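You operate a simulated robot arm through the tools that you are given. There is no shell and no other tool.

You are at the controls of a simulated two-armed robot. One attempt, no reset.

Task
Rub-test the cream card with the wooden block and sort it.
Fine: clamp it, four strokes or more over the print; worn goes to the HOLD tray, else GOOD; block back in its cradle, teal lever free. Set down upright: wooden block.

It is judged by the outcome, as a careful person would: the job done as asked, and still so three seconds after it is handed in. It fails if anything else is knocked over, pushed out of place, dropped, spilled or broken.

Robot
Two 6-joint arms with fingered hands on one trunk that stands fixed in place. Base frame: the origin is at the foot of the trunk, x ahead of it, y to its left, z up; the work surface is at about z = 760. Readings come in mm, degrees, newtons and seconds.
The left shoulder is at [20, 157, 829], the right one opposite. With the tool pointing down near the work surface each hand reaches from about 380 to 840 mm from the base axis, measured 20 degrees to its own side. Payload 4.1 kg a hand.
The tool frame of a hand sits at the grasp point between the pads (the TCP): z along the fingers, y along the line on which they close. The tips reach 33 mm beyond it. Largest opening 112 mm; the body of the gripper starts 39 mm behind the TCP. The gripper is a hand of 4 fingers: y runs from the thumb to the fingers, the wrist lies at [-16, -118, -200] in the tool frame, and closing takes about 1.5 s.
Orientation is that of the tool frame in the base frame, as a unit quaternion [w, x, y, z]. With the fingers straight down and the wrist toward the robot, the tool's x, y and z point along [0, 1, 0], [1, 0, 0] and [0, 0, -1] of the base frame.

Tools
- The arms move only by the tool step_arm. It takes "left_rows", "right_rows" or both (then of equal length, played together; a hand with none holds still); each is a list of rows, each a list of 7 numbers: the closure, from 0 (fully open) to 1 (shut), then the shift along the tool's x, y, z in mm, then the turn, a rotation vector about the tool's x, y, z in degrees. In form: [[jaw, tx, ty, tz, rx, ry, rz], ...]. A call has 1 to 20 rows; each row shifts and turns the commanded pose from where the row before left it, along the tool's axes as they then stand. Rows are played at 5 a second. More than 50 mm and 8.6 degrees between two rows, or a gripper value outside its range, and nothing of the call is played. Where a pose cannot be reached the arm comes as near as it can. A force on the tool above 90 N (or 10 N above the force at the start of the call, whichever is more), or a blocked arm, ends the call early, and 0.2 s more pass. Each finger travels about 72 mm/s and halts on what it meets, pressing with about 33 N; the grip force reading is that of the motor and also rises with nothing between the fingers. The clock runs only during rows and for 0.2 s after the last one: add rows that do not move to give the fingers time. The reply holds the time, the measured pose of the TCP, the force on the tool along the base axes, the opening and the grip force, in the units named above and with some noise, with the torque about the TCP (base axes, N m) and any sound that the robot's microphone picked up.
- Cameras (640 x 400 px; columns grow to the right, rows downward): "scene" is now at [57.2, -17.2, 1461.4]; the picture's right is [-0.19, -0.98, 0.00], its down [-0.56, 0.11, -0.82] and it looks along [0.80, -0.16, -0.57] (base axes); focal length 357 px, centre (320, 200). "left" rides on the left gripper at [-66, -89, -130] in its tool frame; the picture's right is [-0.79, -0.29, 0.54], its down [0.55, -0.71, 0.44] and it looks along [0.26, 0.64, 0.72] (tool axes); focal length 247 px, centre (320, 200). "right" rides on the right gripper at [66, -89, -130] in its tool frame; the picture's right is [-0.79, 0.29, -0.54], its down [-0.55, -0.71, 0.44] and it looks along [-0.26, 0.64, 0.72] (tool axes); focal length 247 px, centre (320, 200). There is no depth. A picture from a camera that has moved, and an enlarged one, comes with that camera's place and axes in the base frame and with its lens.
- snapshot(camera): a new picture of that camera. It takes no simulated time.
- hand_shape(shape, hand): the hand has 4 fingers and takes this shape, open, in about a second: jaw (thumb against the fingers, like two jaws); tri (thumb and two fingers); tip (a fingertip pinch); poke (one finger out to press); point (the index stretched); flat (the hand flat); cup (the hand cupped); fist (a fist). The gripper value then closes the fingers along that shape, each until it touches; the sizes above hold for jaw. It gives what a move gives, with no picture.
- turn_head(pan, tilt): turns the head with the scene camera to pan (to the left, within 86 degrees either way) and tilt (down, from -29 to 69), counted from straight ahead of the robot. It gives what a move gives.
- zoom(camera, box): a new picture of the part [left, top, right, bottom] of that camera's present view, enlarged. It takes no simulated time.
- sign_off(): hands the job in; it is judged then, once.

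Nothing tells you positions but the pictures and the camera data. Unless the task says otherwise, let go and move clear before handing in.

The tools are called after "Call:" as a command line: name --argument value ..., lists and objects as JSON in quotes. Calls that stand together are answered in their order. step_arm: Moves the arms, as the interface text tells. Its arguments: {"type":"object","properties":{"left_rows":{"type":"array","items":{"type":"array","items":{"type":"number"}}},"right_rows":{"type":"array","items":{"type":"array","items":{"type":"number"}}}},"required":[]} The other tools are called the same way: hand_shape (shape, hand) gives the hand a shape; turn_head (pan, tilt) turns the head that bears the scene camera; snapshot (camera) takes a picture; zoom (camera, box) takes an enlarged picture of a part of a camera's view; sign_off () hands the job in.

At the start:

```text
time: 0.0
left_tool_pos: [541.9, 198.3, 1075.2]
left_tcp_rot: [-0.001, 0.707, 0.707, 0.0]
left_ft_force: [-1.0, -0.6, 0.1]
left_wrist_torque: [-0.01, 0.01, -0.01]
left_finger_gap: 111.3
left_grip_force: 0.1
left_shape: jaw
right_tool_pos: [543.7, -274.9, 1115.2]
right_tcp_rot: [0.0, 0.707, 0.707, 0.0]
right_ft_force: [0.2, -0.5, 0.3]
right_wrist_torque: [0.01, -0.01, -0.05]
right_finger_gap: 111.3
right_grip_force: 0.1
right_shape: jaw
head pan, tilt: [-11.0, 35.0]
```

scene: 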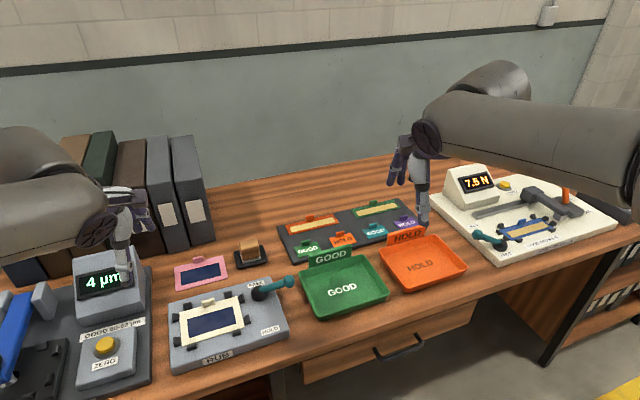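
right: 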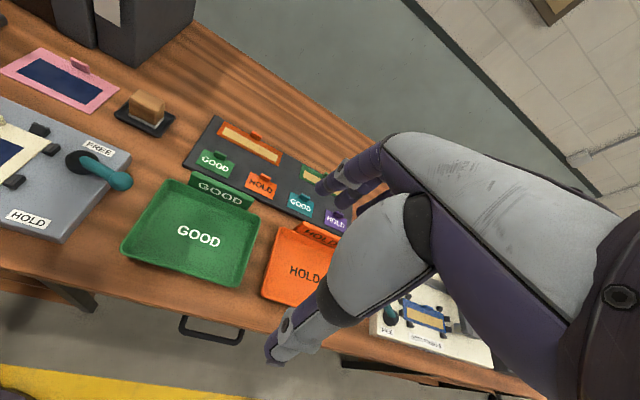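
left: 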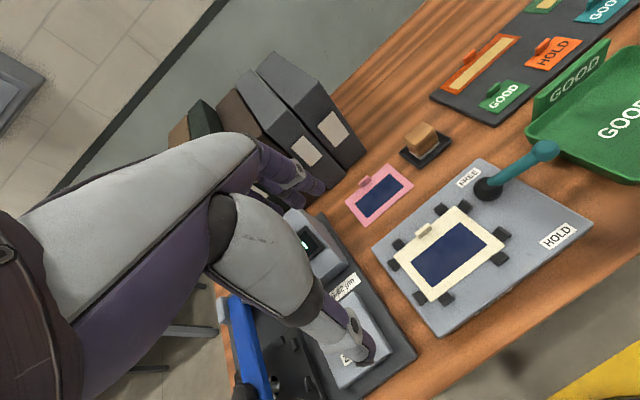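

The cream card lies on the grey rub fixture with a teal lever (FREE/HOLD). The wooden block sits in a black cradle behind it, and the GOOD and HOLD trays are to the right. I'll look more closely before moving.

Call:
zoom --camera "scene" --box '[150, 220, 310, 380]'

Call:
zoom --camera "left" --box '[340, 100, 600, 340]'

Call:
zoom --camera "scene" --box '[270, 190, 480, 330]'

```text
2.50 times, centred on (230, 300) of scene
camera zoom: at [57.2, -17.2, 1461.4], right [-0.19, -0.98, 0.0], down [-0.56, 0.11, -0.82], along [0.8, -0.16, -0.57], focal length 893 px, centre (545, -50)
```

zoom: 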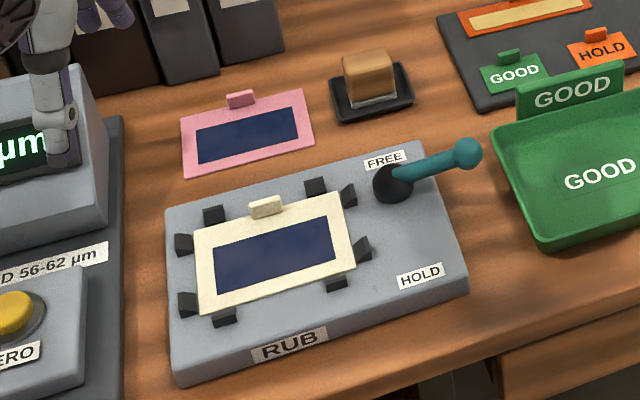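

```text
1.67 times, centred on (470, 220) of left
camera zoom: at [452.5, 132.7, 1205.7], right [-0.29, -0.79, -0.54], down [-0.71, 0.55, -0.44], along [0.64, 0.26, -0.72], focal length 412 px, centre (70, 167)
```

zoom: 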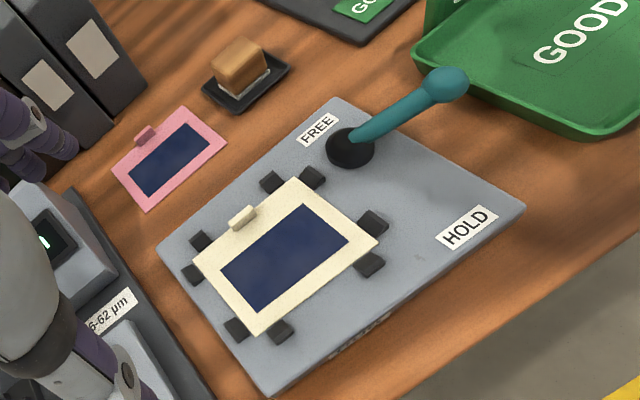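

```text
2.86 times, centred on (375, 260) of scene
camera zoom: at [57.2, -17.2, 1461.4], right [-0.19, -0.98, 0.0], down [-0.56, 0.11, -0.82], along [0.8, -0.16, -0.57], focal length 1021 px, centre (163, 29)
```

zoom: 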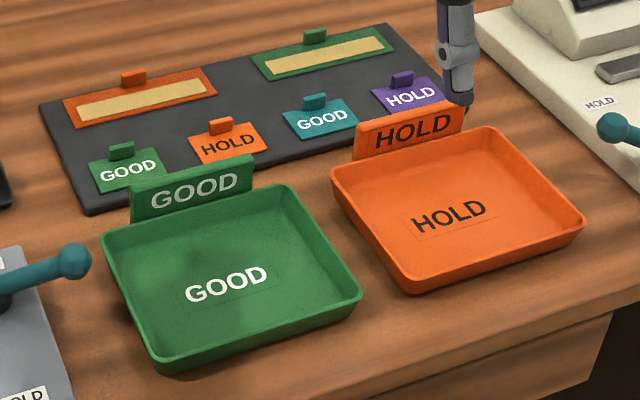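

I can see the FREE and HOLD labels and the lever knob, which I estimate at (626, -55, 835) with its pivot at (639, 16, 790). Next I'll check the other fixture for a hint on how the lever works, and zoom in on the block and card details.

Call:
zoom --camera "scene" --box '[420, 150, 640, 280]'

Call:
zoom --camera "scene" --box '[220, 225, 300, 275]'

Call:
zoom --camera "scene" --box '[165, 275, 293, 355]'

Call:
zoom --camera "left" --box '[390, 110, 470, 170]'

Call:
zoom --camera "left" --box '[370, 150, 610, 300]'

```text
2.91 times, centred on (530, 215) of scene
camera zoom: at [57.2, -17.2, 1461.4], right [-0.19, -0.98, 0.0], down [-0.56, 0.11, -0.82], along [0.8, -0.16, -0.57], focal length 1039 px, centre (-291, 156)
```

zoom: 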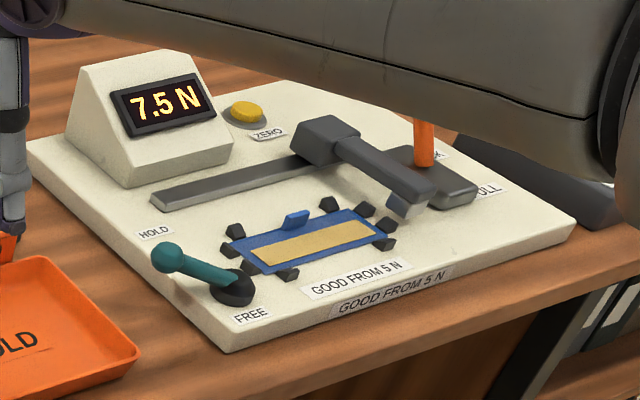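

```text
8.00 times, centred on (260, 250) of scene
camera zoom: at [57.2, -17.2, 1461.4], right [-0.19, -0.98, 0.0], down [-0.56, 0.11, -0.82], along [0.8, -0.16, -0.57], focal length 2858 px, centre (800, -200)
```

zoom: 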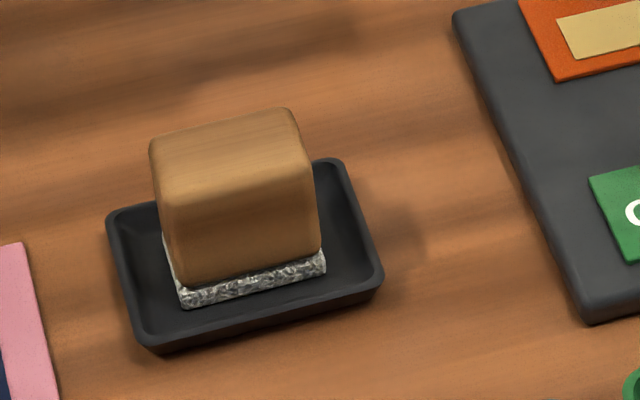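

```text
5.00 times, centred on (229, 315) of scene
camera zoom: at [57.2, -17.2, 1461.4], right [-0.19, -0.98, 0.0], down [-0.56, 0.11, -0.82], along [0.8, -0.16, -0.57], focal length 1786 px, centre (775, -375)
```

zoom: 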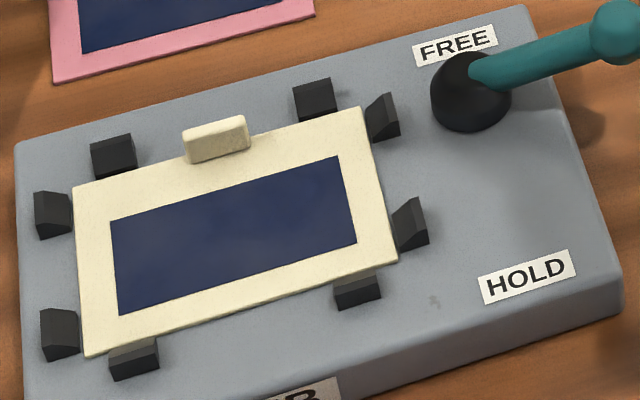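

```text
6.67 times, centred on (430, 140) of left
camera zoom: at [452.5, 132.7, 1205.7], right [-0.29, -0.79, -0.54], down [-0.71, 0.55, -0.44], along [0.64, 0.26, -0.72], focal length 1646 px, centre (-413, 600)
```

zoom: 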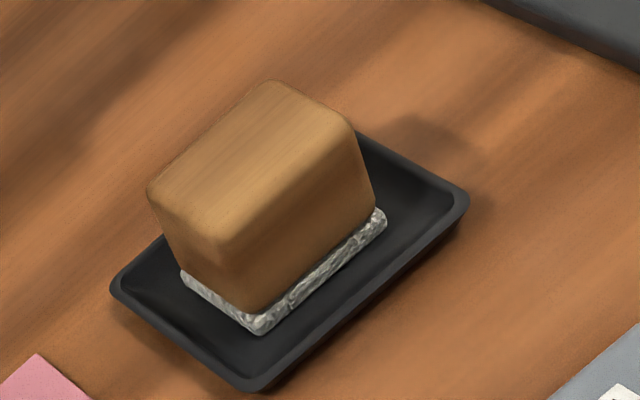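

```text
2.67 times, centred on (490, 225) of left
camera zoom: at [452.5, 132.7, 1205.7], right [-0.29, -0.79, -0.54], down [-0.71, 0.55, -0.44], along [0.64, 0.26, -0.72], focal length 659 px, centre (-133, 133)
```

zoom: 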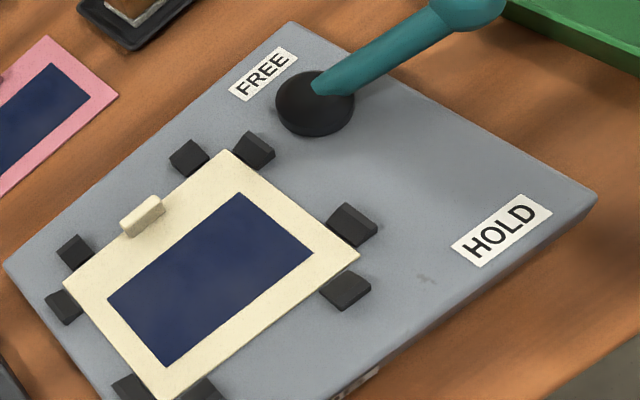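

I take the cream card to be about 130×90 mm, centred near (592, 125) and yawed about 10°. The block is near (798, 34), and the lever knob near (626, -55, 835). First I'll bring the right hand above the lever knob.

Call:
step_arm --right_rows '[[0.4, 27.5, 10.3, 23.1, 0, 0, 0], [0.4, 27.5, 10.3, 23.1, 0, 0, 0], [0.4, 27.5, 10.3, 23.1, 0, 0, 0], [0.4, 27.5, 10.3, 23.1, 0, 0, 0], [0.4, 27.5, 10.3, 23.1, 0, 0, 0], [0.4, 27.5, 10.3, 23.1, 0, 0, 0], [0.4, 27.5, 10.3, 23.1, 0, 0, 0], [0.4, 27.5, 10.3, 23.1, 0, 0, 0], [0.4, 0, 0, 0, 0, 0, 0]]'

Call:
snapshot --camera "right"

Call:
snapshot --camera "scene"

Call:
snapshot --camera "left"

```text
time: 2.0
left_tool_pos: [541.6, 199.5, 1075.0]
left_tcp_rot: [0.0, 0.708, 0.707, 0.0]
left_ft_force: [0.2, -0.2, 0.3]
left_wrist_torque: [0.04, -0.01, -0.03]
left_finger_gap: 111.4
left_grip_force: 0.1
left_shape: jaw
right_tool_pos: [627.0, -53.7, 930.2]
right_tcp_rot: [0.0, 0.707, 0.707, -0.001]
right_ft_force: [0.1, -0.3, 1.2]
right_wrist_torque: [-0.03, 0.02, 0.0]
right_finger_gap: 67.6
right_grip_force: 0.1
right_shape: jaw
head pan, tilt: [-11.0, 35.0]
```

```text
taken
camera right: at [536.7, 12.3, 1060.0], right [0.29, -0.79, 0.54], down [-0.71, -0.55, -0.44], along [0.64, -0.26, -0.72], focal length 247 px, centre (320, 200)
```

right: 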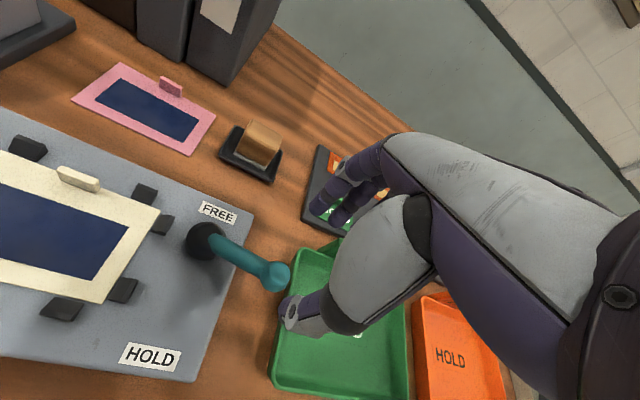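

```text
taken
```

scene: 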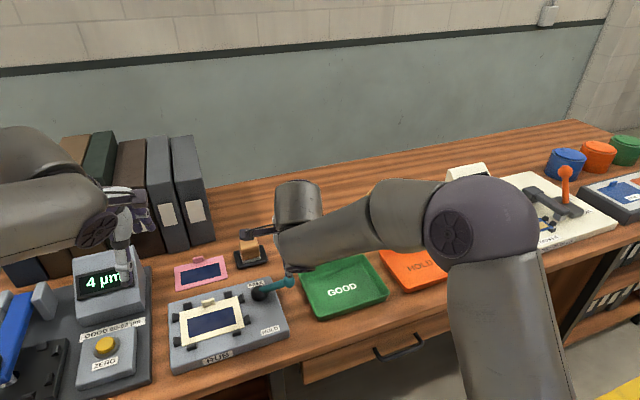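

```text
taken
camera left: at [452.5, 132.6, 1205.7], right [-0.29, -0.79, -0.54], down [-0.71, 0.55, -0.44], along [0.64, 0.26, -0.72], focal length 247 px, centre (320, 200)
```

left: 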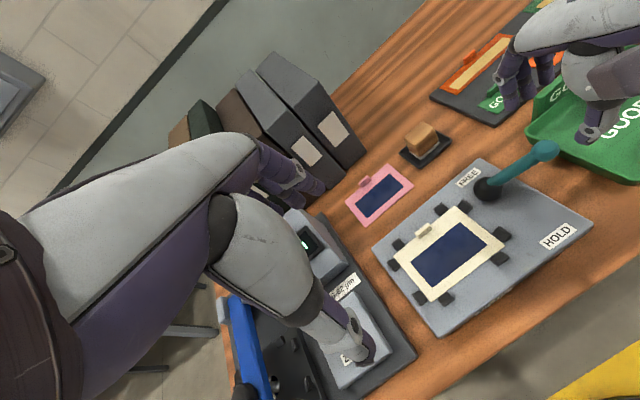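

The right hand is directly above the lever knob, which I now place at (623, -55, 835). I'll lower the open hand so the thumb and fingers straddle the knob.

Call:
step_arm --right_rows '[[0.4, -1, -2.5, 22, 0, 0, 0], [0.4, 0, 0, 22, 0, 0, 0], [0.4, 0, 0, 22, 0, 0, 0], [0.4, 0, 0, 20, 0, 0, 0], [0.4, 0, 0, 0, 0, 0, 0]]'

Call:
snapshot --camera "right"

Call:
zoom --camera "left" --box '[420, 60, 640, 240]'

```text
time: 3.2
left_tool_pos: [542.6, 197.5, 1075.6]
left_tcp_rot: [0.0, 0.707, 0.707, 0.0]
left_ft_force: [-0.5, -0.1, 0.4]
left_wrist_torque: [0.01, -0.02, 0.01]
left_finger_gap: 111.6
left_grip_force: 0.0
left_shape: jaw
right_tool_pos: [624.7, -55.4, 843.7]
right_tcp_rot: [-0.001, 0.707, 0.707, 0.0]
right_ft_force: [-0.2, 0.4, 0.0]
right_wrist_torque: [-0.02, -0.03, 0.02]
right_finger_gap: 67.7
right_grip_force: 0.0
right_shape: jaw
head pan, tilt: [-11.0, 35.0]
```

```text
taken
camera right: at [534.1, 10.7, 974.0], right [0.29, -0.79, 0.54], down [-0.71, -0.55, -0.44], along [0.64, -0.26, -0.72], focal length 247 px, centre (320, 200)
```

right: 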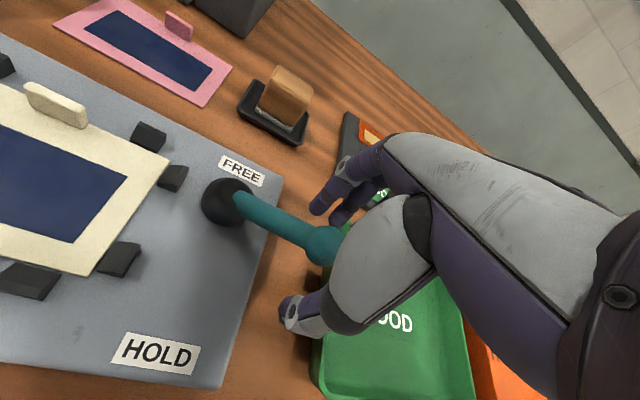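

```text
2.22 times, centred on (530, 150) of left
camera zoom: at [452.5, 132.7, 1205.7], right [-0.29, -0.79, -0.54], down [-0.71, 0.55, -0.44], along [0.64, 0.26, -0.72], focal length 549 px, centre (-147, 311)
```

zoom: 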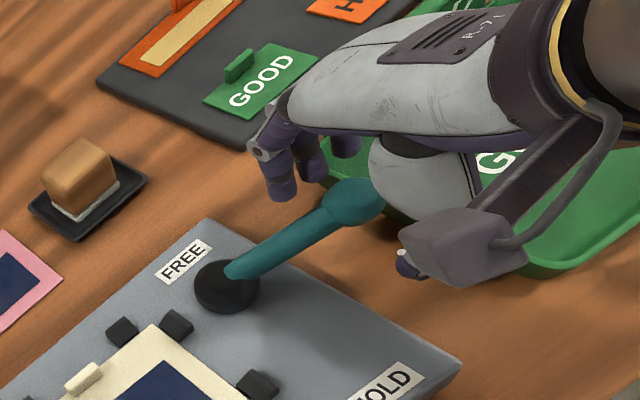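

The knob sits between the thumb and fingers. I'll close to a loose cage and start drawing the lever toward HOLD in small steps, watching the force.

Call:
step_arm --right_rows '[[0.66, 0, 0, 0, 0, 0, 0], [0.66, 0, 0, 0, 0, 0, 0], [0.66, 0, 0, 0, 0, 0, 0], [0.66, 0, 0, 0, 0, 0, 0], [0.66, 0, -5, 0, 0, 0, 0], [0.66, 0, -5, 0, 0, 0, 0], [0.66, 0, -5, 0, 0, 0, 0], [0.66, 1, -5, 0, 0, 0, 0]]'

Call:
zoom --camera "left" --box '[420, 60, 640, 240]'

Call:
snapshot --camera "right"

```text
time: 5.0
left_tool_pos: [542.7, 198.5, 1074.9]
left_tcp_rot: [0.0, 0.707, 0.707, 0.0]
left_ft_force: [0.4, -0.3, 0.7]
left_wrist_torque: [0.01, -0.02, 0.0]
left_finger_gap: 111.7
left_grip_force: 0.0
left_shape: jaw
right_tool_pos: [604.1, -53.6, 844.8]
right_tcp_rot: [0.0, 0.708, 0.707, 0.0]
right_ft_force: [2.9, 0.0, 0.1]
right_wrist_torque: [0.01, -0.01, -0.02]
right_finger_gap: 38.7
right_grip_force: 0.2
right_shape: jaw
head pan, tilt: [-11.0, 35.0]
```

```text
2.22 times, centred on (530, 150) of left
camera zoom: at [452.6, 132.7, 1205.7], right [-0.29, -0.79, -0.54], down [-0.71, 0.55, -0.44], along [0.64, 0.26, -0.72], focal length 549 px, centre (-147, 311)
```

zoom: 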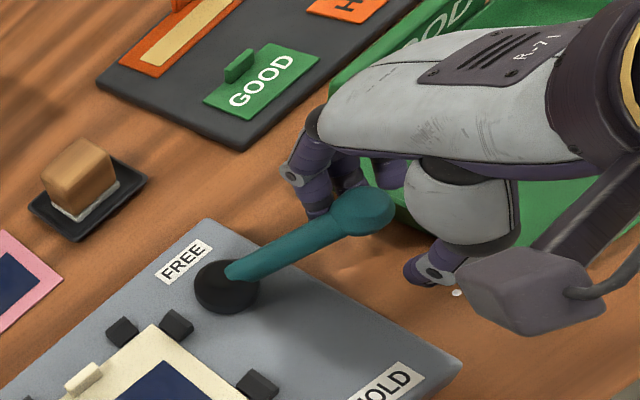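

```text
taken
camera right: at [514.1, 11.4, 974.4], right [0.29, -0.79, 0.54], down [-0.71, -0.55, -0.44], along [0.64, -0.26, -0.72], focal length 247 px, centre (320, 200)
```

right: 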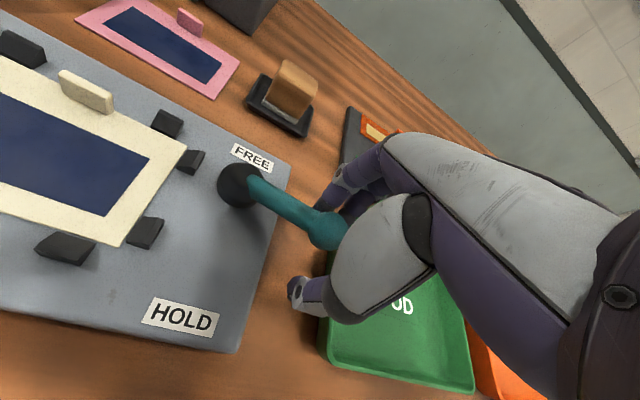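

The finger has touched the knob at about 3 N and the lever is starting to move. I'll keep following its arc, turning the hand as I go.

Call:
step_arm --right_rows '[[0.66, 7.2, -7.9, 0, 0, 0, 5], [0.66, 4.8, -7.8, 0, 0, 0, 5], [0.66, 5.1, -7.8, 0, 0, 0, 5], [0.66, 5.3, -7.5, 0, 0, 0, 5], [0.66, 0, 0, 0, 0, 0, 0]]'

Call:
zoom --camera "left" --box '[420, 60, 640, 240]'

Call:
snapshot --camera "right"

```text
time: 6.2
left_tool_pos: [543.0, 198.6, 1075.9]
left_tcp_rot: [-0.001, 0.707, 0.707, 0.0]
left_ft_force: [-0.3, 0.1, -0.5]
left_wrist_torque: [0.01, -0.02, 0.01]
left_finger_gap: 111.8
left_grip_force: 0.0
left_shape: jaw
right_tool_pos: [575.6, -27.9, 844.8]
right_tcp_rot: [0.0, 0.819, 0.574, 0.0]
right_ft_force: [-0.8, -1.1, -0.3]
right_wrist_torque: [-0.07, 0.01, -0.05]
right_finger_gap: 38.6
right_grip_force: 0.0
right_shape: jaw
head pan, tilt: [-11.0, 35.0]
```

```text
2.22 times, centred on (530, 150) of left
camera zoom: at [452.5, 132.7, 1205.7], right [-0.29, -0.79, -0.54], down [-0.71, 0.55, -0.44], along [0.64, 0.26, -0.72], focal length 549 px, centre (-147, 311)
```

zoom: 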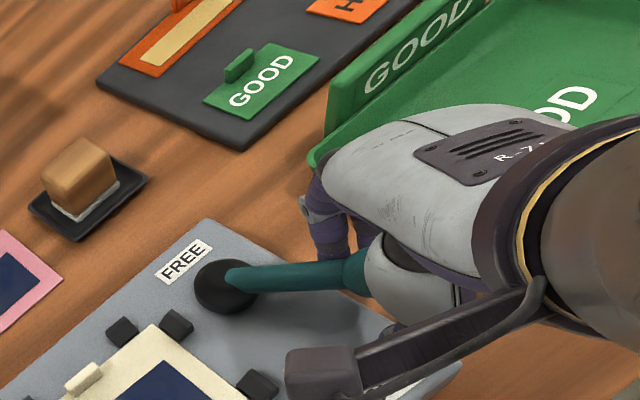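

```text
taken
camera right: at [514.0, 64.6, 974.6], right [0.0, -0.84, 0.54], down [-0.86, -0.28, -0.44], along [0.52, -0.46, -0.72], focal length 247 px, centre (320, 200)
```

right: 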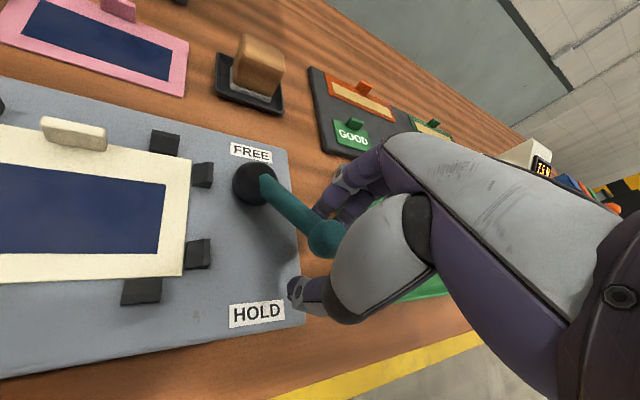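

The lever is turning smoothly. I'll move the left hand aside so the right wrist has room while I keep swinging the lever toward HOLD.

Call:
step_arm --left_rows '[[0, 20, 0, 0, 0, 0, 0], [0, 20, 0, 0, 0, 0, 0], [0, 20, 0, 0, 0, 0, 0], [0, 20, 0, 0, 0, 0, 0], [0, 0, 0, 0, 0, 0, 0]]' --right_rows '[[0.66, 0, 0, 0, 0, 0, 0], [0.66, 0, 0, 0, 0, 0, 0], [0.66, 6.2, -7.2, 0, 0, 0, 5], [0.66, 6.1, -7.3, 0, 0, 0, 7], [0.66, 0, 0, 0, 0, 0, 0]]'

Call:
zoom --camera "left" --box '[420, 60, 640, 240]'

Call:
snapshot --camera "right"

```text
time: 7.4
left_tool_pos: [541.6, 279.3, 1075.2]
left_tcp_rot: [0.0, 0.707, 0.707, -0.001]
left_ft_force: [-0.2, 0.0, 1.2]
left_wrist_torque: [0.0, 0.0, 0.0]
left_finger_gap: 111.7
left_grip_force: 0.0
left_shape: jaw
right_tool_pos: [566.6, -12.2, 844.4]
right_tcp_rot: [0.0, 0.875, 0.484, -0.001]
right_ft_force: [-0.9, -5.7, -1.5]
right_wrist_torque: [-0.12, 0.03, -0.12]
right_finger_gap: 39.0
right_grip_force: 0.0
right_shape: jaw
head pan, tilt: [-11.0, 35.0]
```

```text
2.22 times, centred on (530, 150) of left
camera zoom: at [452.0, 212.8, 1205.6], right [-0.29, -0.79, -0.54], down [-0.71, 0.55, -0.44], along [0.64, 0.26, -0.72], focal length 549 px, centre (-147, 311)
```

zoom: 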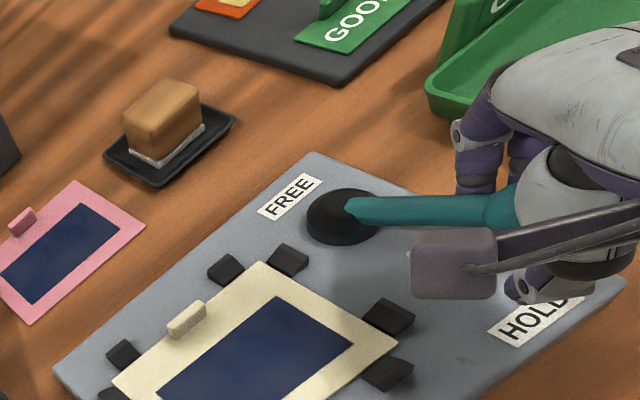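

```text
taken
camera right: at [526.1, 91.7, 974.4], right [-0.18, -0.82, 0.54], down [-0.9, -0.09, -0.44], along [0.41, -0.56, -0.72], focal length 247 px, centre (320, 200)
```

right: 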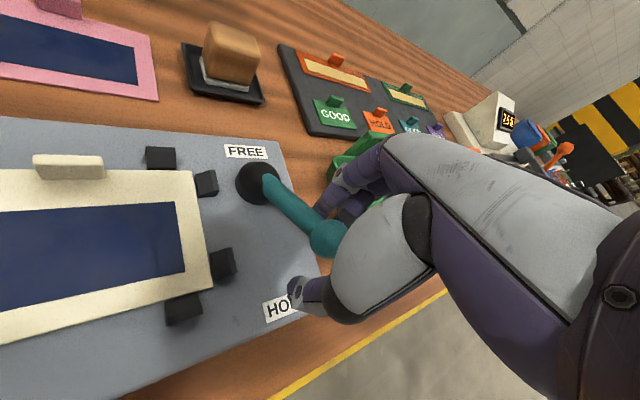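

The lever is now about 50° along, with a 6 N reaction. I'll continue in small steps toward the HOLD label.

Call:
step_arm --right_rows '[[0.66, 3.1, -3.6, 0, 0, 0, 4], [0.66, 3.1, -3.6, 0, 0, 0, 4], [0.66, 3.1, -3.6, 0, 0, 0, 4], [0.66, 3.1, -3.6, 0, 0, 0, 4]]'

Call:
snapshot --camera "right"

Call:
zoom --camera "left" --box '[420, 60, 640, 240]'

```text
time: 8.4
left_tool_pos: [542.1, 278.4, 1074.6]
left_tcp_rot: [0.0, 0.707, 0.707, 0.0]
left_ft_force: [0.1, -0.3, 0.9]
left_wrist_torque: [0.0, -0.01, -0.02]
left_finger_gap: 111.3
left_grip_force: 0.1
left_shape: jaw
right_tool_pos: [562.6, 8.5, 843.9]
right_tcp_rot: [0.0, 0.934, 0.357, 0.001]
right_ft_force: [-4.7, -8.8, 0.8]
right_wrist_torque: [-0.16, 0.06, -0.3]
right_finger_gap: 39.8
right_grip_force: 0.0
right_shape: jaw
head pan, tilt: [-11.0, 35.0]
```

```text
taken
camera right: at [552.1, 117.8, 974.3], right [-0.4, -0.74, 0.54], down [-0.89, 0.16, -0.43], along [0.24, -0.65, -0.72], focal length 247 px, centre (320, 200)
```

right: 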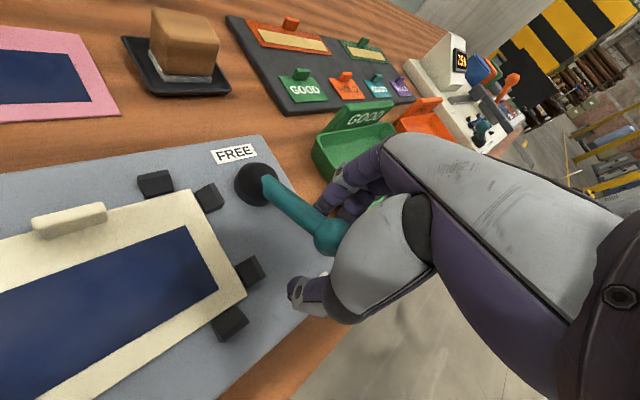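

```text
2.22 times, centred on (530, 150) of left
camera zoom: at [452.0, 212.4, 1205.5], right [-0.29, -0.79, -0.54], down [-0.71, 0.55, -0.44], along [0.64, 0.26, -0.72], focal length 549 px, centre (-147, 311)
```

zoom: 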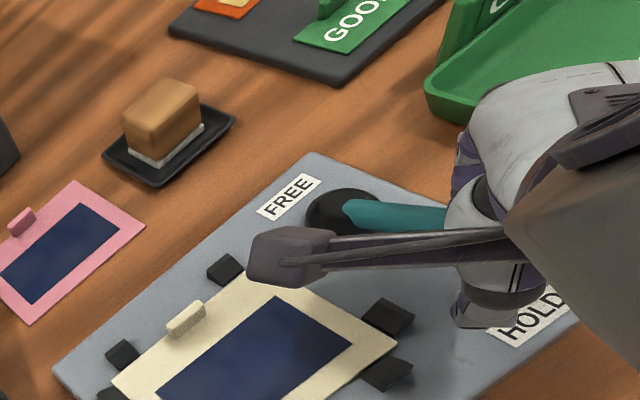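

The knob is at about 195° and the reaction is coming mostly from the side of the finger. I'll turn the hand more so it stays square to the lever, and push a little further.

Call:
step_arm --right_rows '[[0.66, -0.8, 0.1, 0, 0, 0, 8], [0.66, 1.4, -1.7, 0, 0, 0, 4], [0.66, 1.3, -1.8, 0, 0, 0, 4], [0.66, 1.2, -1.8, 0, 0, 0, 4], [0.66, 0, 0, 0, 0, 0, 0]]'

Call:
snapshot --camera "right"

Call:
snapshot --camera "left"

```text
time: 9.6
left_tool_pos: [541.2, 278.4, 1075.0]
left_tcp_rot: [0.0, 0.707, 0.707, 0.0]
left_ft_force: [0.4, 0.0, 0.3]
left_wrist_torque: [0.0, 0.01, 0.0]
left_finger_gap: 111.7
left_grip_force: 0.1
left_shape: jaw
right_tool_pos: [563.3, 13.6, 844.3]
right_tcp_rot: [-0.001, 0.982, 0.19, 0.0]
right_ft_force: [1.6, -1.3, -0.9]
right_wrist_torque: [-0.02, -0.02, 0.02]
right_finger_gap: 39.5
right_grip_force: 0.2
right_shape: jaw
head pan, tilt: [-11.0, 35.0]
```

```text
taken
camera right: at [590.8, 121.1, 974.6], right [-0.63, -0.56, 0.54], down [-0.78, 0.45, -0.44], along [0.0, -0.69, -0.72], focal length 247 px, centre (320, 200)
```

right: 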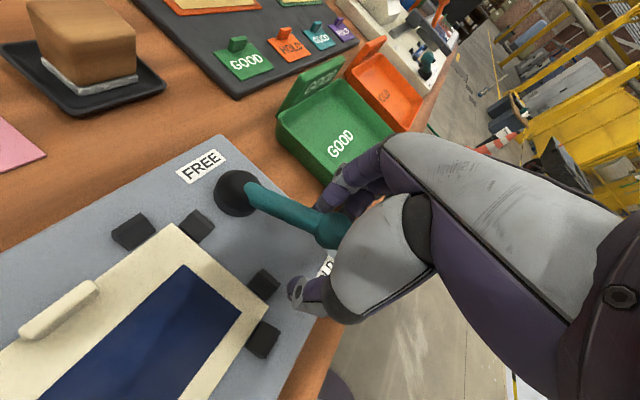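

```text
taken
camera left: at [452.1, 212.7, 1205.4], right [-0.29, -0.79, -0.54], down [-0.71, 0.55, -0.44], along [0.64, 0.26, -0.72], focal length 247 px, centre (320, 200)
```

left: 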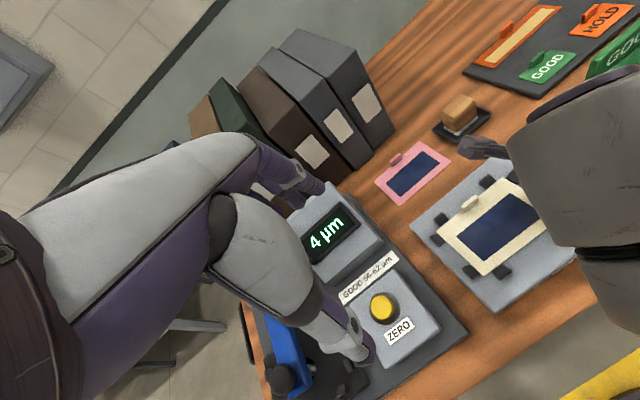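

The force is low now and the hand is square to the lever. I'll push on a few more millimetres to find the end of travel.

Call:
step_arm --right_rows '[[0.66, 0.5, -3, 0, 0, 0, 0], [0.66, 0.5, -3, 0, 0, 0, 0], [0.66, 0.5, -3, 0, 0, 0, 0], [0.66, 0, 0, 0, 0, 0, 0]]'

Call:
snapshot --camera "right"

```text
time: 10.6
left_tool_pos: [542.1, 278.0, 1075.1]
left_tcp_rot: [0.0, 0.707, 0.707, 0.0]
left_ft_force: [0.6, -0.3, 0.1]
left_wrist_torque: [0.01, 0.0, -0.01]
left_finger_gap: 111.7
left_grip_force: 0.0
left_shape: jaw
right_tool_pos: [561.2, 21.1, 844.5]
right_tcp_rot: [0.0, 0.982, 0.191, 0.0]
right_ft_force: [-0.2, -9.9, 0.3]
right_wrist_torque: [-0.18, 0.03, -0.18]
right_finger_gap: 41.3
right_grip_force: 0.1
right_shape: jaw
head pan, tilt: [-11.0, 35.0]
```

```text
taken
camera right: at [588.5, 129.4, 974.5], right [-0.63, -0.56, 0.54], down [-0.78, 0.45, -0.44], along [0.0, -0.69, -0.72], focal length 247 px, centre (320, 200)
```

right: 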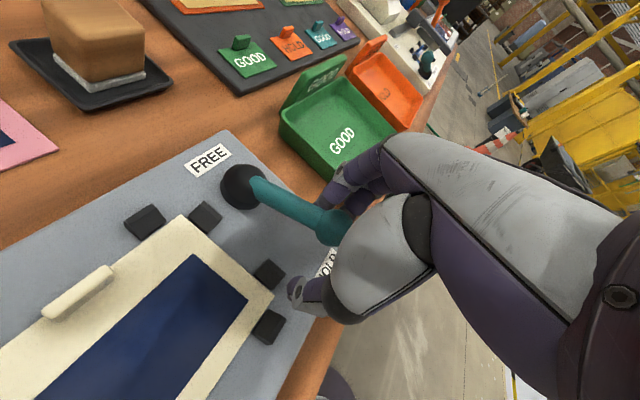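

The lever is still moving slowly, at about 191°, with 10 N on the hand. I'll push a little more and check whether it has seated.

Call:
step_arm --right_rows '[[0.66, 0.5, -2, 0, 0, 0, 0], [0.66, 0.5, -2, 0, 0, 0, 0], [0.66, 0.5, -2, 0, 0, 0, 0], [0.66, 0, 0, 0, 0, 0, 0]]'

Call:
snapshot --camera "right"

Call:
zoom --camera "left" --box '[400, 130, 640, 320]'

```text
time: 11.6
left_tool_pos: [541.3, 277.7, 1075.7]
left_tcp_rot: [0.0, 0.707, 0.707, 0.0]
left_ft_force: [-0.2, 0.0, 0.5]
left_wrist_torque: [-0.01, 0.01, 0.0]
left_finger_gap: 111.9
left_grip_force: 0.1
left_shape: jaw
right_tool_pos: [560.4, 26.6, 845.1]
right_tcp_rot: [0.001, 0.982, 0.19, 0.0]
right_ft_force: [-5.2, -21.7, 1.4]
right_wrist_torque: [-0.39, 0.03, -0.51]
right_finger_gap: 47.9
right_grip_force: 0.1
right_shape: jaw
head pan, tilt: [-11.0, 35.0]
```

```text
taken
camera right: at [587.7, 134.6, 974.3], right [-0.63, -0.56, 0.54], down [-0.78, 0.45, -0.44], along [0.0, -0.69, -0.72], focal length 247 px, centre (320, 200)
```

right: 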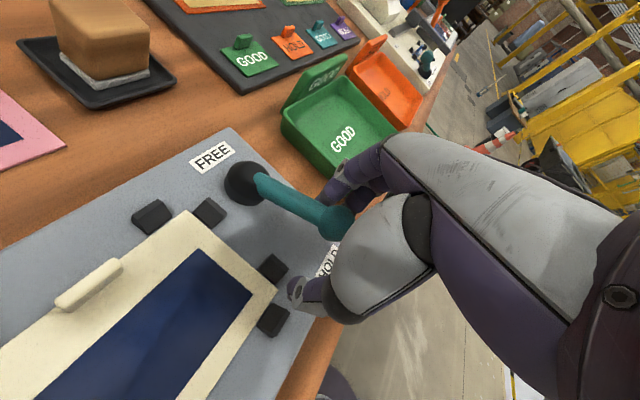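

```text
2.11 times, centred on (520, 225) of left
camera zoom: at [452.0, 212.0, 1205.6], right [-0.29, -0.79, -0.54], down [-0.71, 0.55, -0.44], along [0.64, 0.26, -0.72], focal length 520 px, centre (-101, 147)
```

zoom: 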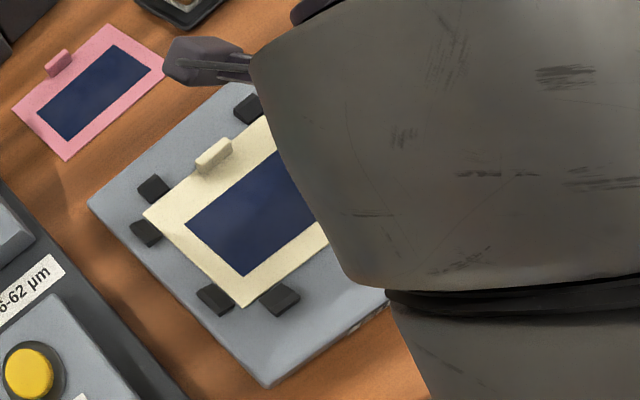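

The knob has stopped at about 190°, pointing straight at HOLD, and the force has risen against the end stop. The clamp looks closed, so I'll back off the pressure and lift clear.

Call:
step_arm --right_rows '[[0.66, 0, 4, 0, 0, 0, 0], [0.66, 0, 4, 0, 0, 0, 0], [0.66, 0, 4, 0, 0, 0, 0], [0.66, 0, 0, 0, 0, 0, 0]]'

Call:
snapshot --camera "right"

```text
time: 12.6
left_tool_pos: [541.6, 278.9, 1074.0]
left_tcp_rot: [0.001, 0.707, 0.708, 0.001]
left_ft_force: [0.4, 0.6, -0.3]
left_wrist_torque: [0.01, -0.01, -0.05]
left_finger_gap: 111.7
left_grip_force: 0.0
left_shape: jaw
right_tool_pos: [565.4, 17.7, 843.6]
right_tcp_rot: [0.0, 0.982, 0.191, 0.001]
right_ft_force: [-2.4, -2.8, -3.0]
right_wrist_torque: [-0.01, 0.09, -0.09]
right_finger_gap: 39.1
right_grip_force: 0.0
right_shape: jaw
head pan, tilt: [-11.0, 35.0]
```

```text
taken
camera right: at [592.0, 125.6, 974.8], right [-0.63, -0.56, 0.54], down [-0.78, 0.45, -0.44], along [0.0, -0.69, -0.72], focal length 247 px, centre (320, 200)
```

right: 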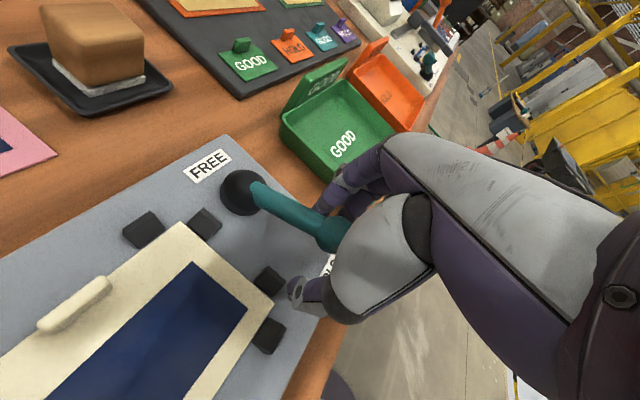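

The lever stays at HOLD. I'll centre the hand on the knob a bit more and lift straight up.

Call:
step_arm --right_rows '[[0.62, 0, 3, 0, 0, 0, 0], [0.6, 0, 0, -5, 0, 0, 0], [0.6, 0, 0, -15, 0, 0, 0], [0.6, 0, 0, -25, 0, 0, 0], [0.6, 0, 0, -30, 0, 0, 0], [0.6, 0, 0, 0, 0, 0, 0]]'

Call:
snapshot --camera "right"

```text
time: 14.0
left_tool_pos: [542.8, 277.6, 1074.9]
left_tcp_rot: [0.001, 0.707, 0.707, 0.001]
left_ft_force: [0.3, 0.5, -0.4]
left_wrist_torque: [-0.01, -0.02, 0.0]
left_finger_gap: 111.8
left_grip_force: 0.0
left_shape: jaw
right_tool_pos: [566.1, 15.0, 919.8]
right_tcp_rot: [0.0, 0.982, 0.191, 0.0]
right_ft_force: [0.3, -0.1, -0.2]
right_wrist_torque: [0.03, 0.01, -0.02]
right_finger_gap: 44.4
right_grip_force: 0.1
right_shape: jaw
head pan, tilt: [-11.0, 35.0]
```

```text
taken
camera right: at [592.5, 122.2, 1050.2], right [-0.63, -0.56, 0.54], down [-0.78, 0.45, -0.44], along [0.0, -0.69, -0.72], focal length 247 px, centre (320, 200)
```

right: 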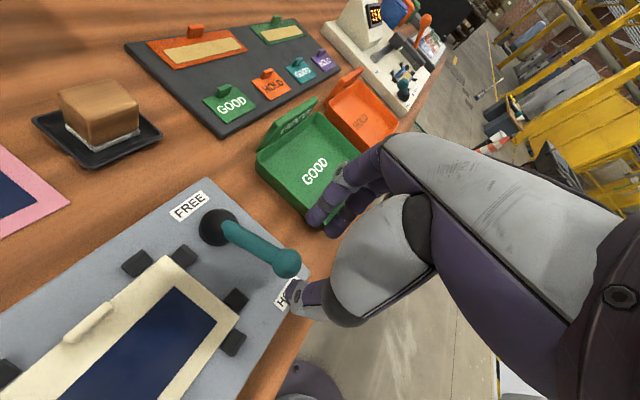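

The lever now points at the HOLD label. I'll retract the right hand to the right and turn it back to a neutral pose.

Call:
step_arm --right_rows '[[0.3, -12, 29.7, -15, 0, 0, -8], [0.3, -16, 27.7, -15, 0, 0, -8.5], [0.3, -19.9, 25, -15, 0, 0, -8.5], [0.3, -23.4, 21.8, -15, 0, 0, -8.5], [0.3, -26.4, 18.1, -15, 0, 0, -8.5], [0.3, -28.8, 14, -15, 0, 0, -8.5], [0.3, -30.5, 9.6, -15, 0, 0, -8.5], [0.3, -31.6, 5, -15, 0, 0, -8.5], [0.3, -30, 0, 0, 0, 0, 0], [0, 0, 0, 0, 0, 0, 0]]'

Call:
snapshot --camera "scene"

Call:
zoom --camera "scene" --box '[165, 265, 309, 355]'

Call:
zoom --camera "scene" --box '[220, 225, 300, 275]'

```text
time: 16.2
left_tool_pos: [541.9, 279.5, 1075.1]
left_tcp_rot: [0.001, 0.707, 0.707, 0.0]
left_ft_force: [-0.6, 0.5, -0.2]
left_wrist_torque: [0.06, 0.0, 0.01]
left_finger_gap: 111.7
left_grip_force: 0.2
left_shape: jaw
right_tool_pos: [565.9, -271.8, 1041.1]
right_tcp_rot: [0.0, 0.711, 0.703, 0.001]
right_ft_force: [0.0, -0.1, -0.4]
right_wrist_torque: [0.01, 0.02, 0.01]
right_finger_gap: 111.5
right_grip_force: 0.0
right_shape: jaw
head pan, tilt: [-11.0, 35.0]
```

```text
taken
```

scene: 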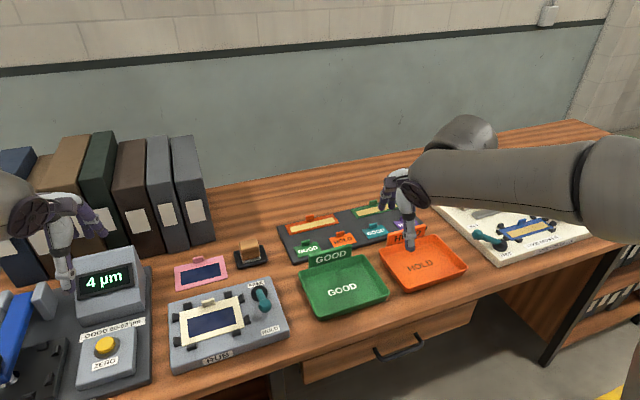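

```text
4.44 times, centred on (237, 310) of scene
camera zoom: at [57.2, -17.2, 1461.4], right [-0.19, -0.98, 0.0], down [-0.56, 0.11, -0.82], along [0.8, -0.16, -0.57], focal length 1588 px, centre (689, -289)
```

zoom: 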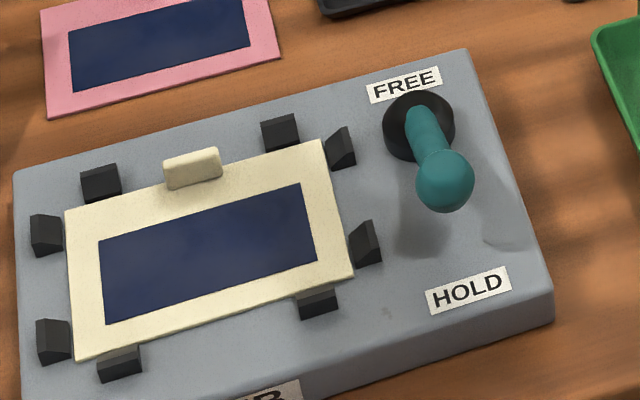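

```text
8.00 times, centred on (260, 250) of scene
camera zoom: at [57.2, -17.2, 1461.4], right [-0.19, -0.98, 0.0], down [-0.56, 0.11, -0.82], along [0.8, -0.16, -0.57], focal length 2858 px, centre (800, -200)
```

zoom: 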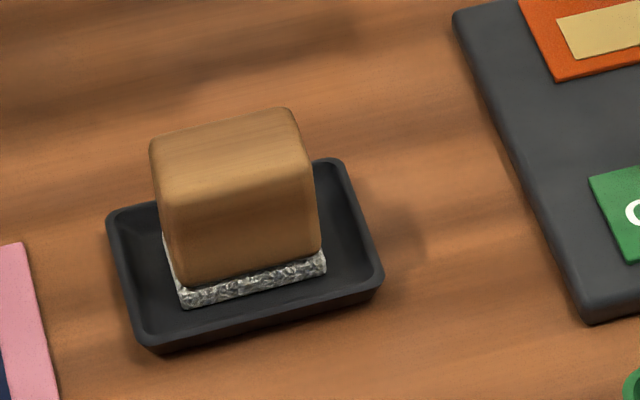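

The lever is clearly at HOLD. Next I'll bring the left hand over toward the wooden block, yawed about 10° to match it.

Call:
step_arm --left_rows '[[0.35, -27.4, 24.75, 18.1, 0, 0, -1.2], [0.35, -27.4, 24.75, 18.1, 0, 0, -1.2], [0.35, -27.4, 24.75, 18.1, 0, 0, -1.2], [0.35, -27.4, 24.75, 18.1, 0, 0, -1.2], [0.35, -27.4, 24.75, 18.1, 0, 0, -1.2], [0.35, -27.4, 24.75, 18.1, 0, 0, -1.2], [0.35, -27.4, 24.75, 18.1, 0, 0, -1.2], [0.35, -27.4, 24.75, 18.1, 0, 0, -1.2], [0.35, 0, 0, 0, 0, 0, 0]]'

Call:
snapshot --camera "left"

Call:
snapshot --camera "scene"

```text
time: 18.2
left_tool_pos: [756.3, 73.4, 929.7]
left_tcp_rot: [0.0, 0.645, 0.764, -0.001]
left_ft_force: [-0.3, -0.6, 0.3]
left_wrist_torque: [-0.02, -0.04, 0.01]
left_finger_gap: 73.3
left_grip_force: 0.1
left_shape: jaw
right_tool_pos: [567.1, -271.2, 1041.2]
right_tcp_rot: [0.0, 0.71, 0.704, 0.0]
right_ft_force: [-0.2, -0.2, 0.9]
right_wrist_torque: [-0.02, 0.0, -0.02]
right_finger_gap: 111.5
right_grip_force: 0.1
right_shape: jaw
head pan, tilt: [-11.0, 35.0]
```

```text
taken
camera left: at [679.0, -6.1, 1060.1], right [-0.15, -0.83, -0.54], down [-0.79, 0.43, -0.43], along [0.59, 0.36, -0.72], focal length 247 px, centre (320, 200)
```

left: 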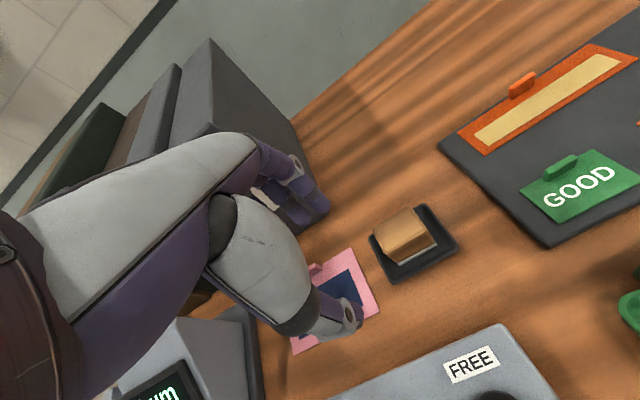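

```text
taken
```

scene: 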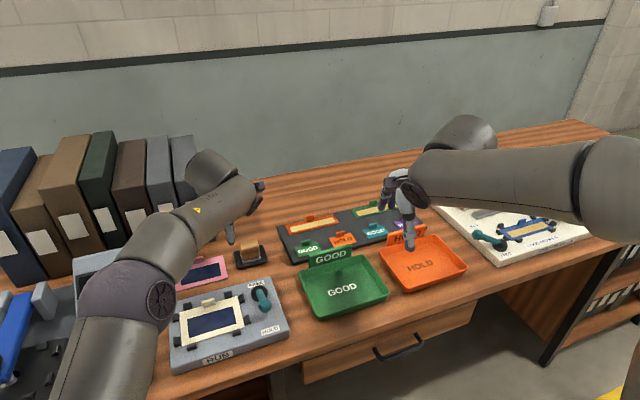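

The left hand is at (756, 73, 930) with the right yaw. I'll zoom in on the block to fix its position before the final approach.

Call:
zoom --camera "left" --box '[360, 195, 470, 290]'

Call:
zoom --camera "scene" --box '[180, 150, 310, 280]'

```text
4.21 times, centred on (415, 242) of left
camera zoom: at [679.0, -6.1, 1060.1], right [-0.15, -0.83, -0.54], down [-0.79, 0.43, -0.43], along [0.59, 0.36, -0.72], focal length 1040 px, centre (-80, 21)
```

zoom: 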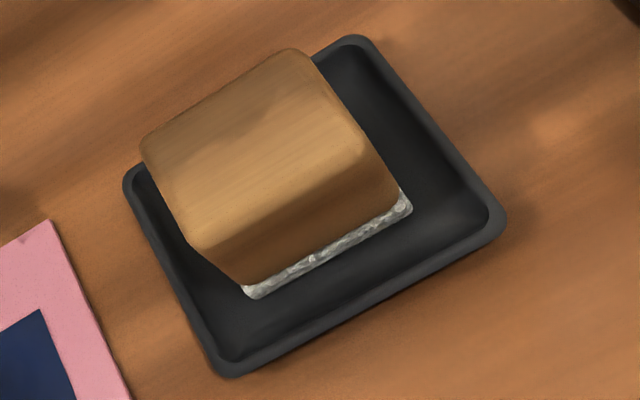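

```text
3.08 times, centred on (245, 215) of scene
camera zoom: at [57.1, -17.2, 1461.4], right [-0.19, -0.98, 0.0], down [-0.56, 0.11, -0.82], along [0.8, -0.16, -0.57], focal length 1099 px, centre (551, 154)
```

zoom: 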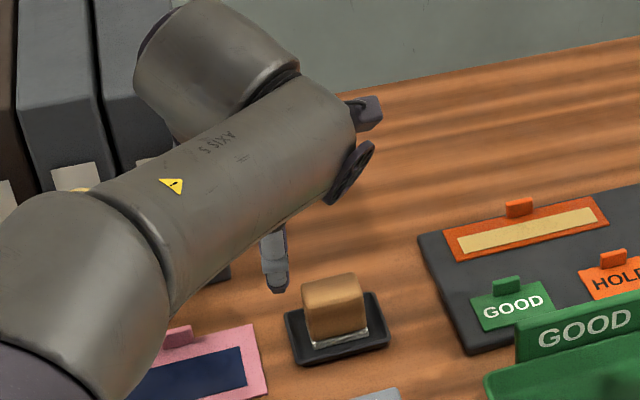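

The block's centre is near (795, 34.5), with its top at about z=818. I'll move the open hand over it, keeping the fingertips just above the block top.

Call:
step_arm --left_rows '[[0.35, -15, 10.6, 18, 0, 0, 0], [0.35, -15, 10.6, 18, 0, 0, 0], [0.35, -14.8, 10.5, 18, 0, 0, 0], [0.35, 0, 0, 14, 0, 0, 0], [0.35, 0, 0, 0, 0, 0, 0]]'

Call:
snapshot --camera "left"

Call:
zoom --camera "scene" --box '[180, 170, 310, 280]'

Call:
snapshot --camera "right"

```text
time: 19.4
left_tool_pos: [774.2, 33.8, 857.0]
left_tcp_rot: [0.001, 0.646, 0.764, 0.0]
left_ft_force: [0.3, 0.5, -0.4]
left_wrist_torque: [0.0, 0.0, 0.05]
left_finger_gap: 73.1
left_grip_force: 0.1
left_shape: jaw
left hand out of reach, approached as far as the arm can: row 2, 3
right_tool_pos: [566.4, -270.9, 1040.5]
right_tcp_rot: [0.001, 0.71, 0.704, 0.0]
right_ft_force: [0.7, -0.5, 0.1]
right_wrist_torque: [0.02, -0.01, -0.01]
right_finger_gap: 111.9
right_grip_force: 0.2
right_shape: jaw
head pan, tilt: [-11.0, 35.0]
```

```text
taken
camera left: at [697.2, -46.1, 987.8], right [-0.15, -0.83, -0.54], down [-0.79, 0.43, -0.44], along [0.59, 0.36, -0.72], focal length 247 px, centre (320, 200)
```

left: 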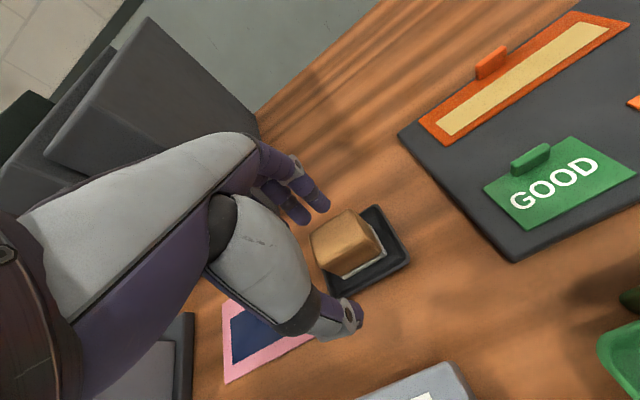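

```text
3.64 times, centred on (245, 225) of scene
camera zoom: at [57.1, -17.2, 1461.4], right [-0.19, -0.98, 0.0], down [-0.56, 0.11, -0.82], along [0.8, -0.16, -0.57], focal length 1299 px, centre (593, 109)
```

zoom: 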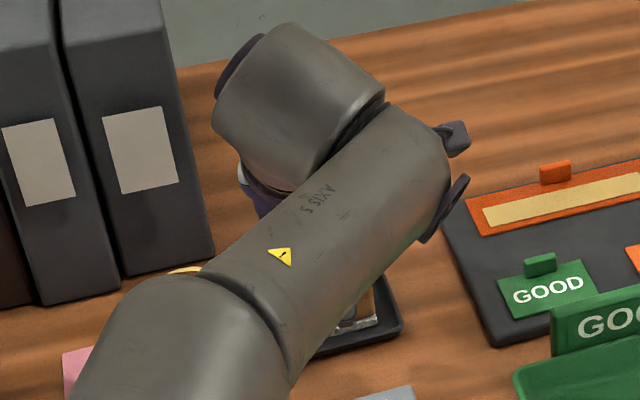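

```text
taken
camera right: at [476.7, -204.8, 1170.4], right [0.28, -0.79, 0.54], down [-0.72, -0.55, -0.44], along [0.64, -0.26, -0.72], focal length 247 px, centre (320, 200)
```

right: 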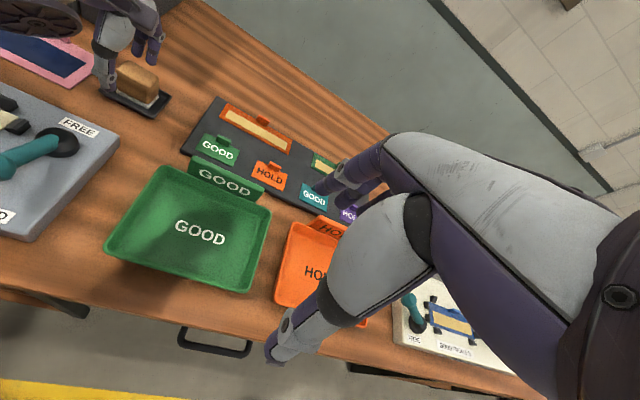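

The vertical pose fell about 20 mm short in x. The arm limit looks to be about 703 mm from the shoulder to the wrist. Tilting the hand forward a few degrees should bring the block within reach.

Call:
step_arm --left_rows '[[0.35, 0, 0, 0, -8, 0, 0], [0.35, -1.4, 10.2, 1.4, 0, 0, 0], [0.35, -1.4, 10.2, 1.4, 0, 0, 0], [0.35, 0, 0, 0, 0, 0, 0]]'

Call:
snapshot --camera "left"

Call:
zoom --camera "right" --box '[60, 0, 220, 140]'

```text
time: 20.4
left_tool_pos: [795.0, 35.1, 857.5]
left_tcp_rot: [0.045, 0.644, 0.762, 0.053]
left_ft_force: [-0.6, 0.4, -0.3]
left_wrist_torque: [-0.02, 0.01, 0.0]
left_finger_gap: 73.0
left_grip_force: 0.0
left_shape: jaw
right_tool_pos: [565.9, -271.5, 1041.2]
right_tcp_rot: [0.0, 0.71, 0.705, 0.0]
right_ft_force: [-0.6, -0.6, 0.4]
right_wrist_torque: [0.0, 0.0, 0.02]
right_finger_gap: 111.7
right_grip_force: 0.0
right_shape: jaw
head pan, tilt: [-11.0, 35.0]
```

```text
taken
camera left: at [701.3, -48.0, 974.2], right [-0.07, -0.82, -0.57], down [-0.73, 0.44, -0.53], along [0.68, 0.38, -0.63], focal length 247 px, centre (320, 200)
```

left: 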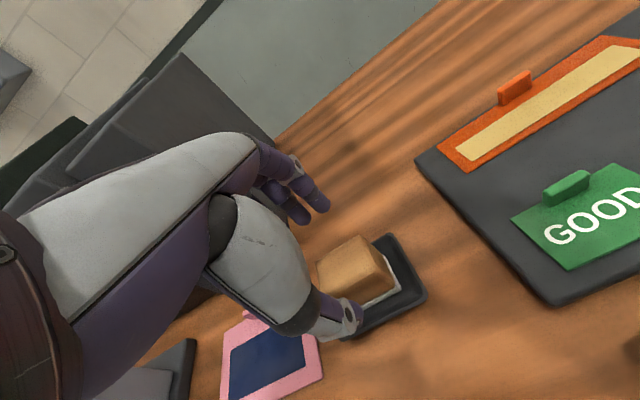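

```text
2.86 times, centred on (140, 70) of right
camera zoom: at [476.7, -204.8, 1170.4], right [0.28, -0.79, 0.54], down [-0.72, -0.55, -0.44], along [0.64, -0.26, -0.72], focal length 706 px, centre (834, 571)
```

zoom: 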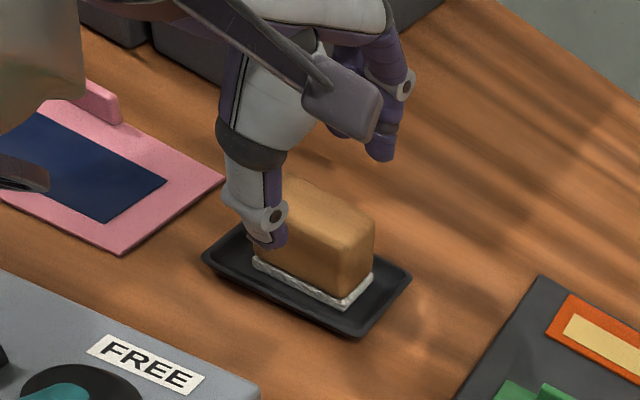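

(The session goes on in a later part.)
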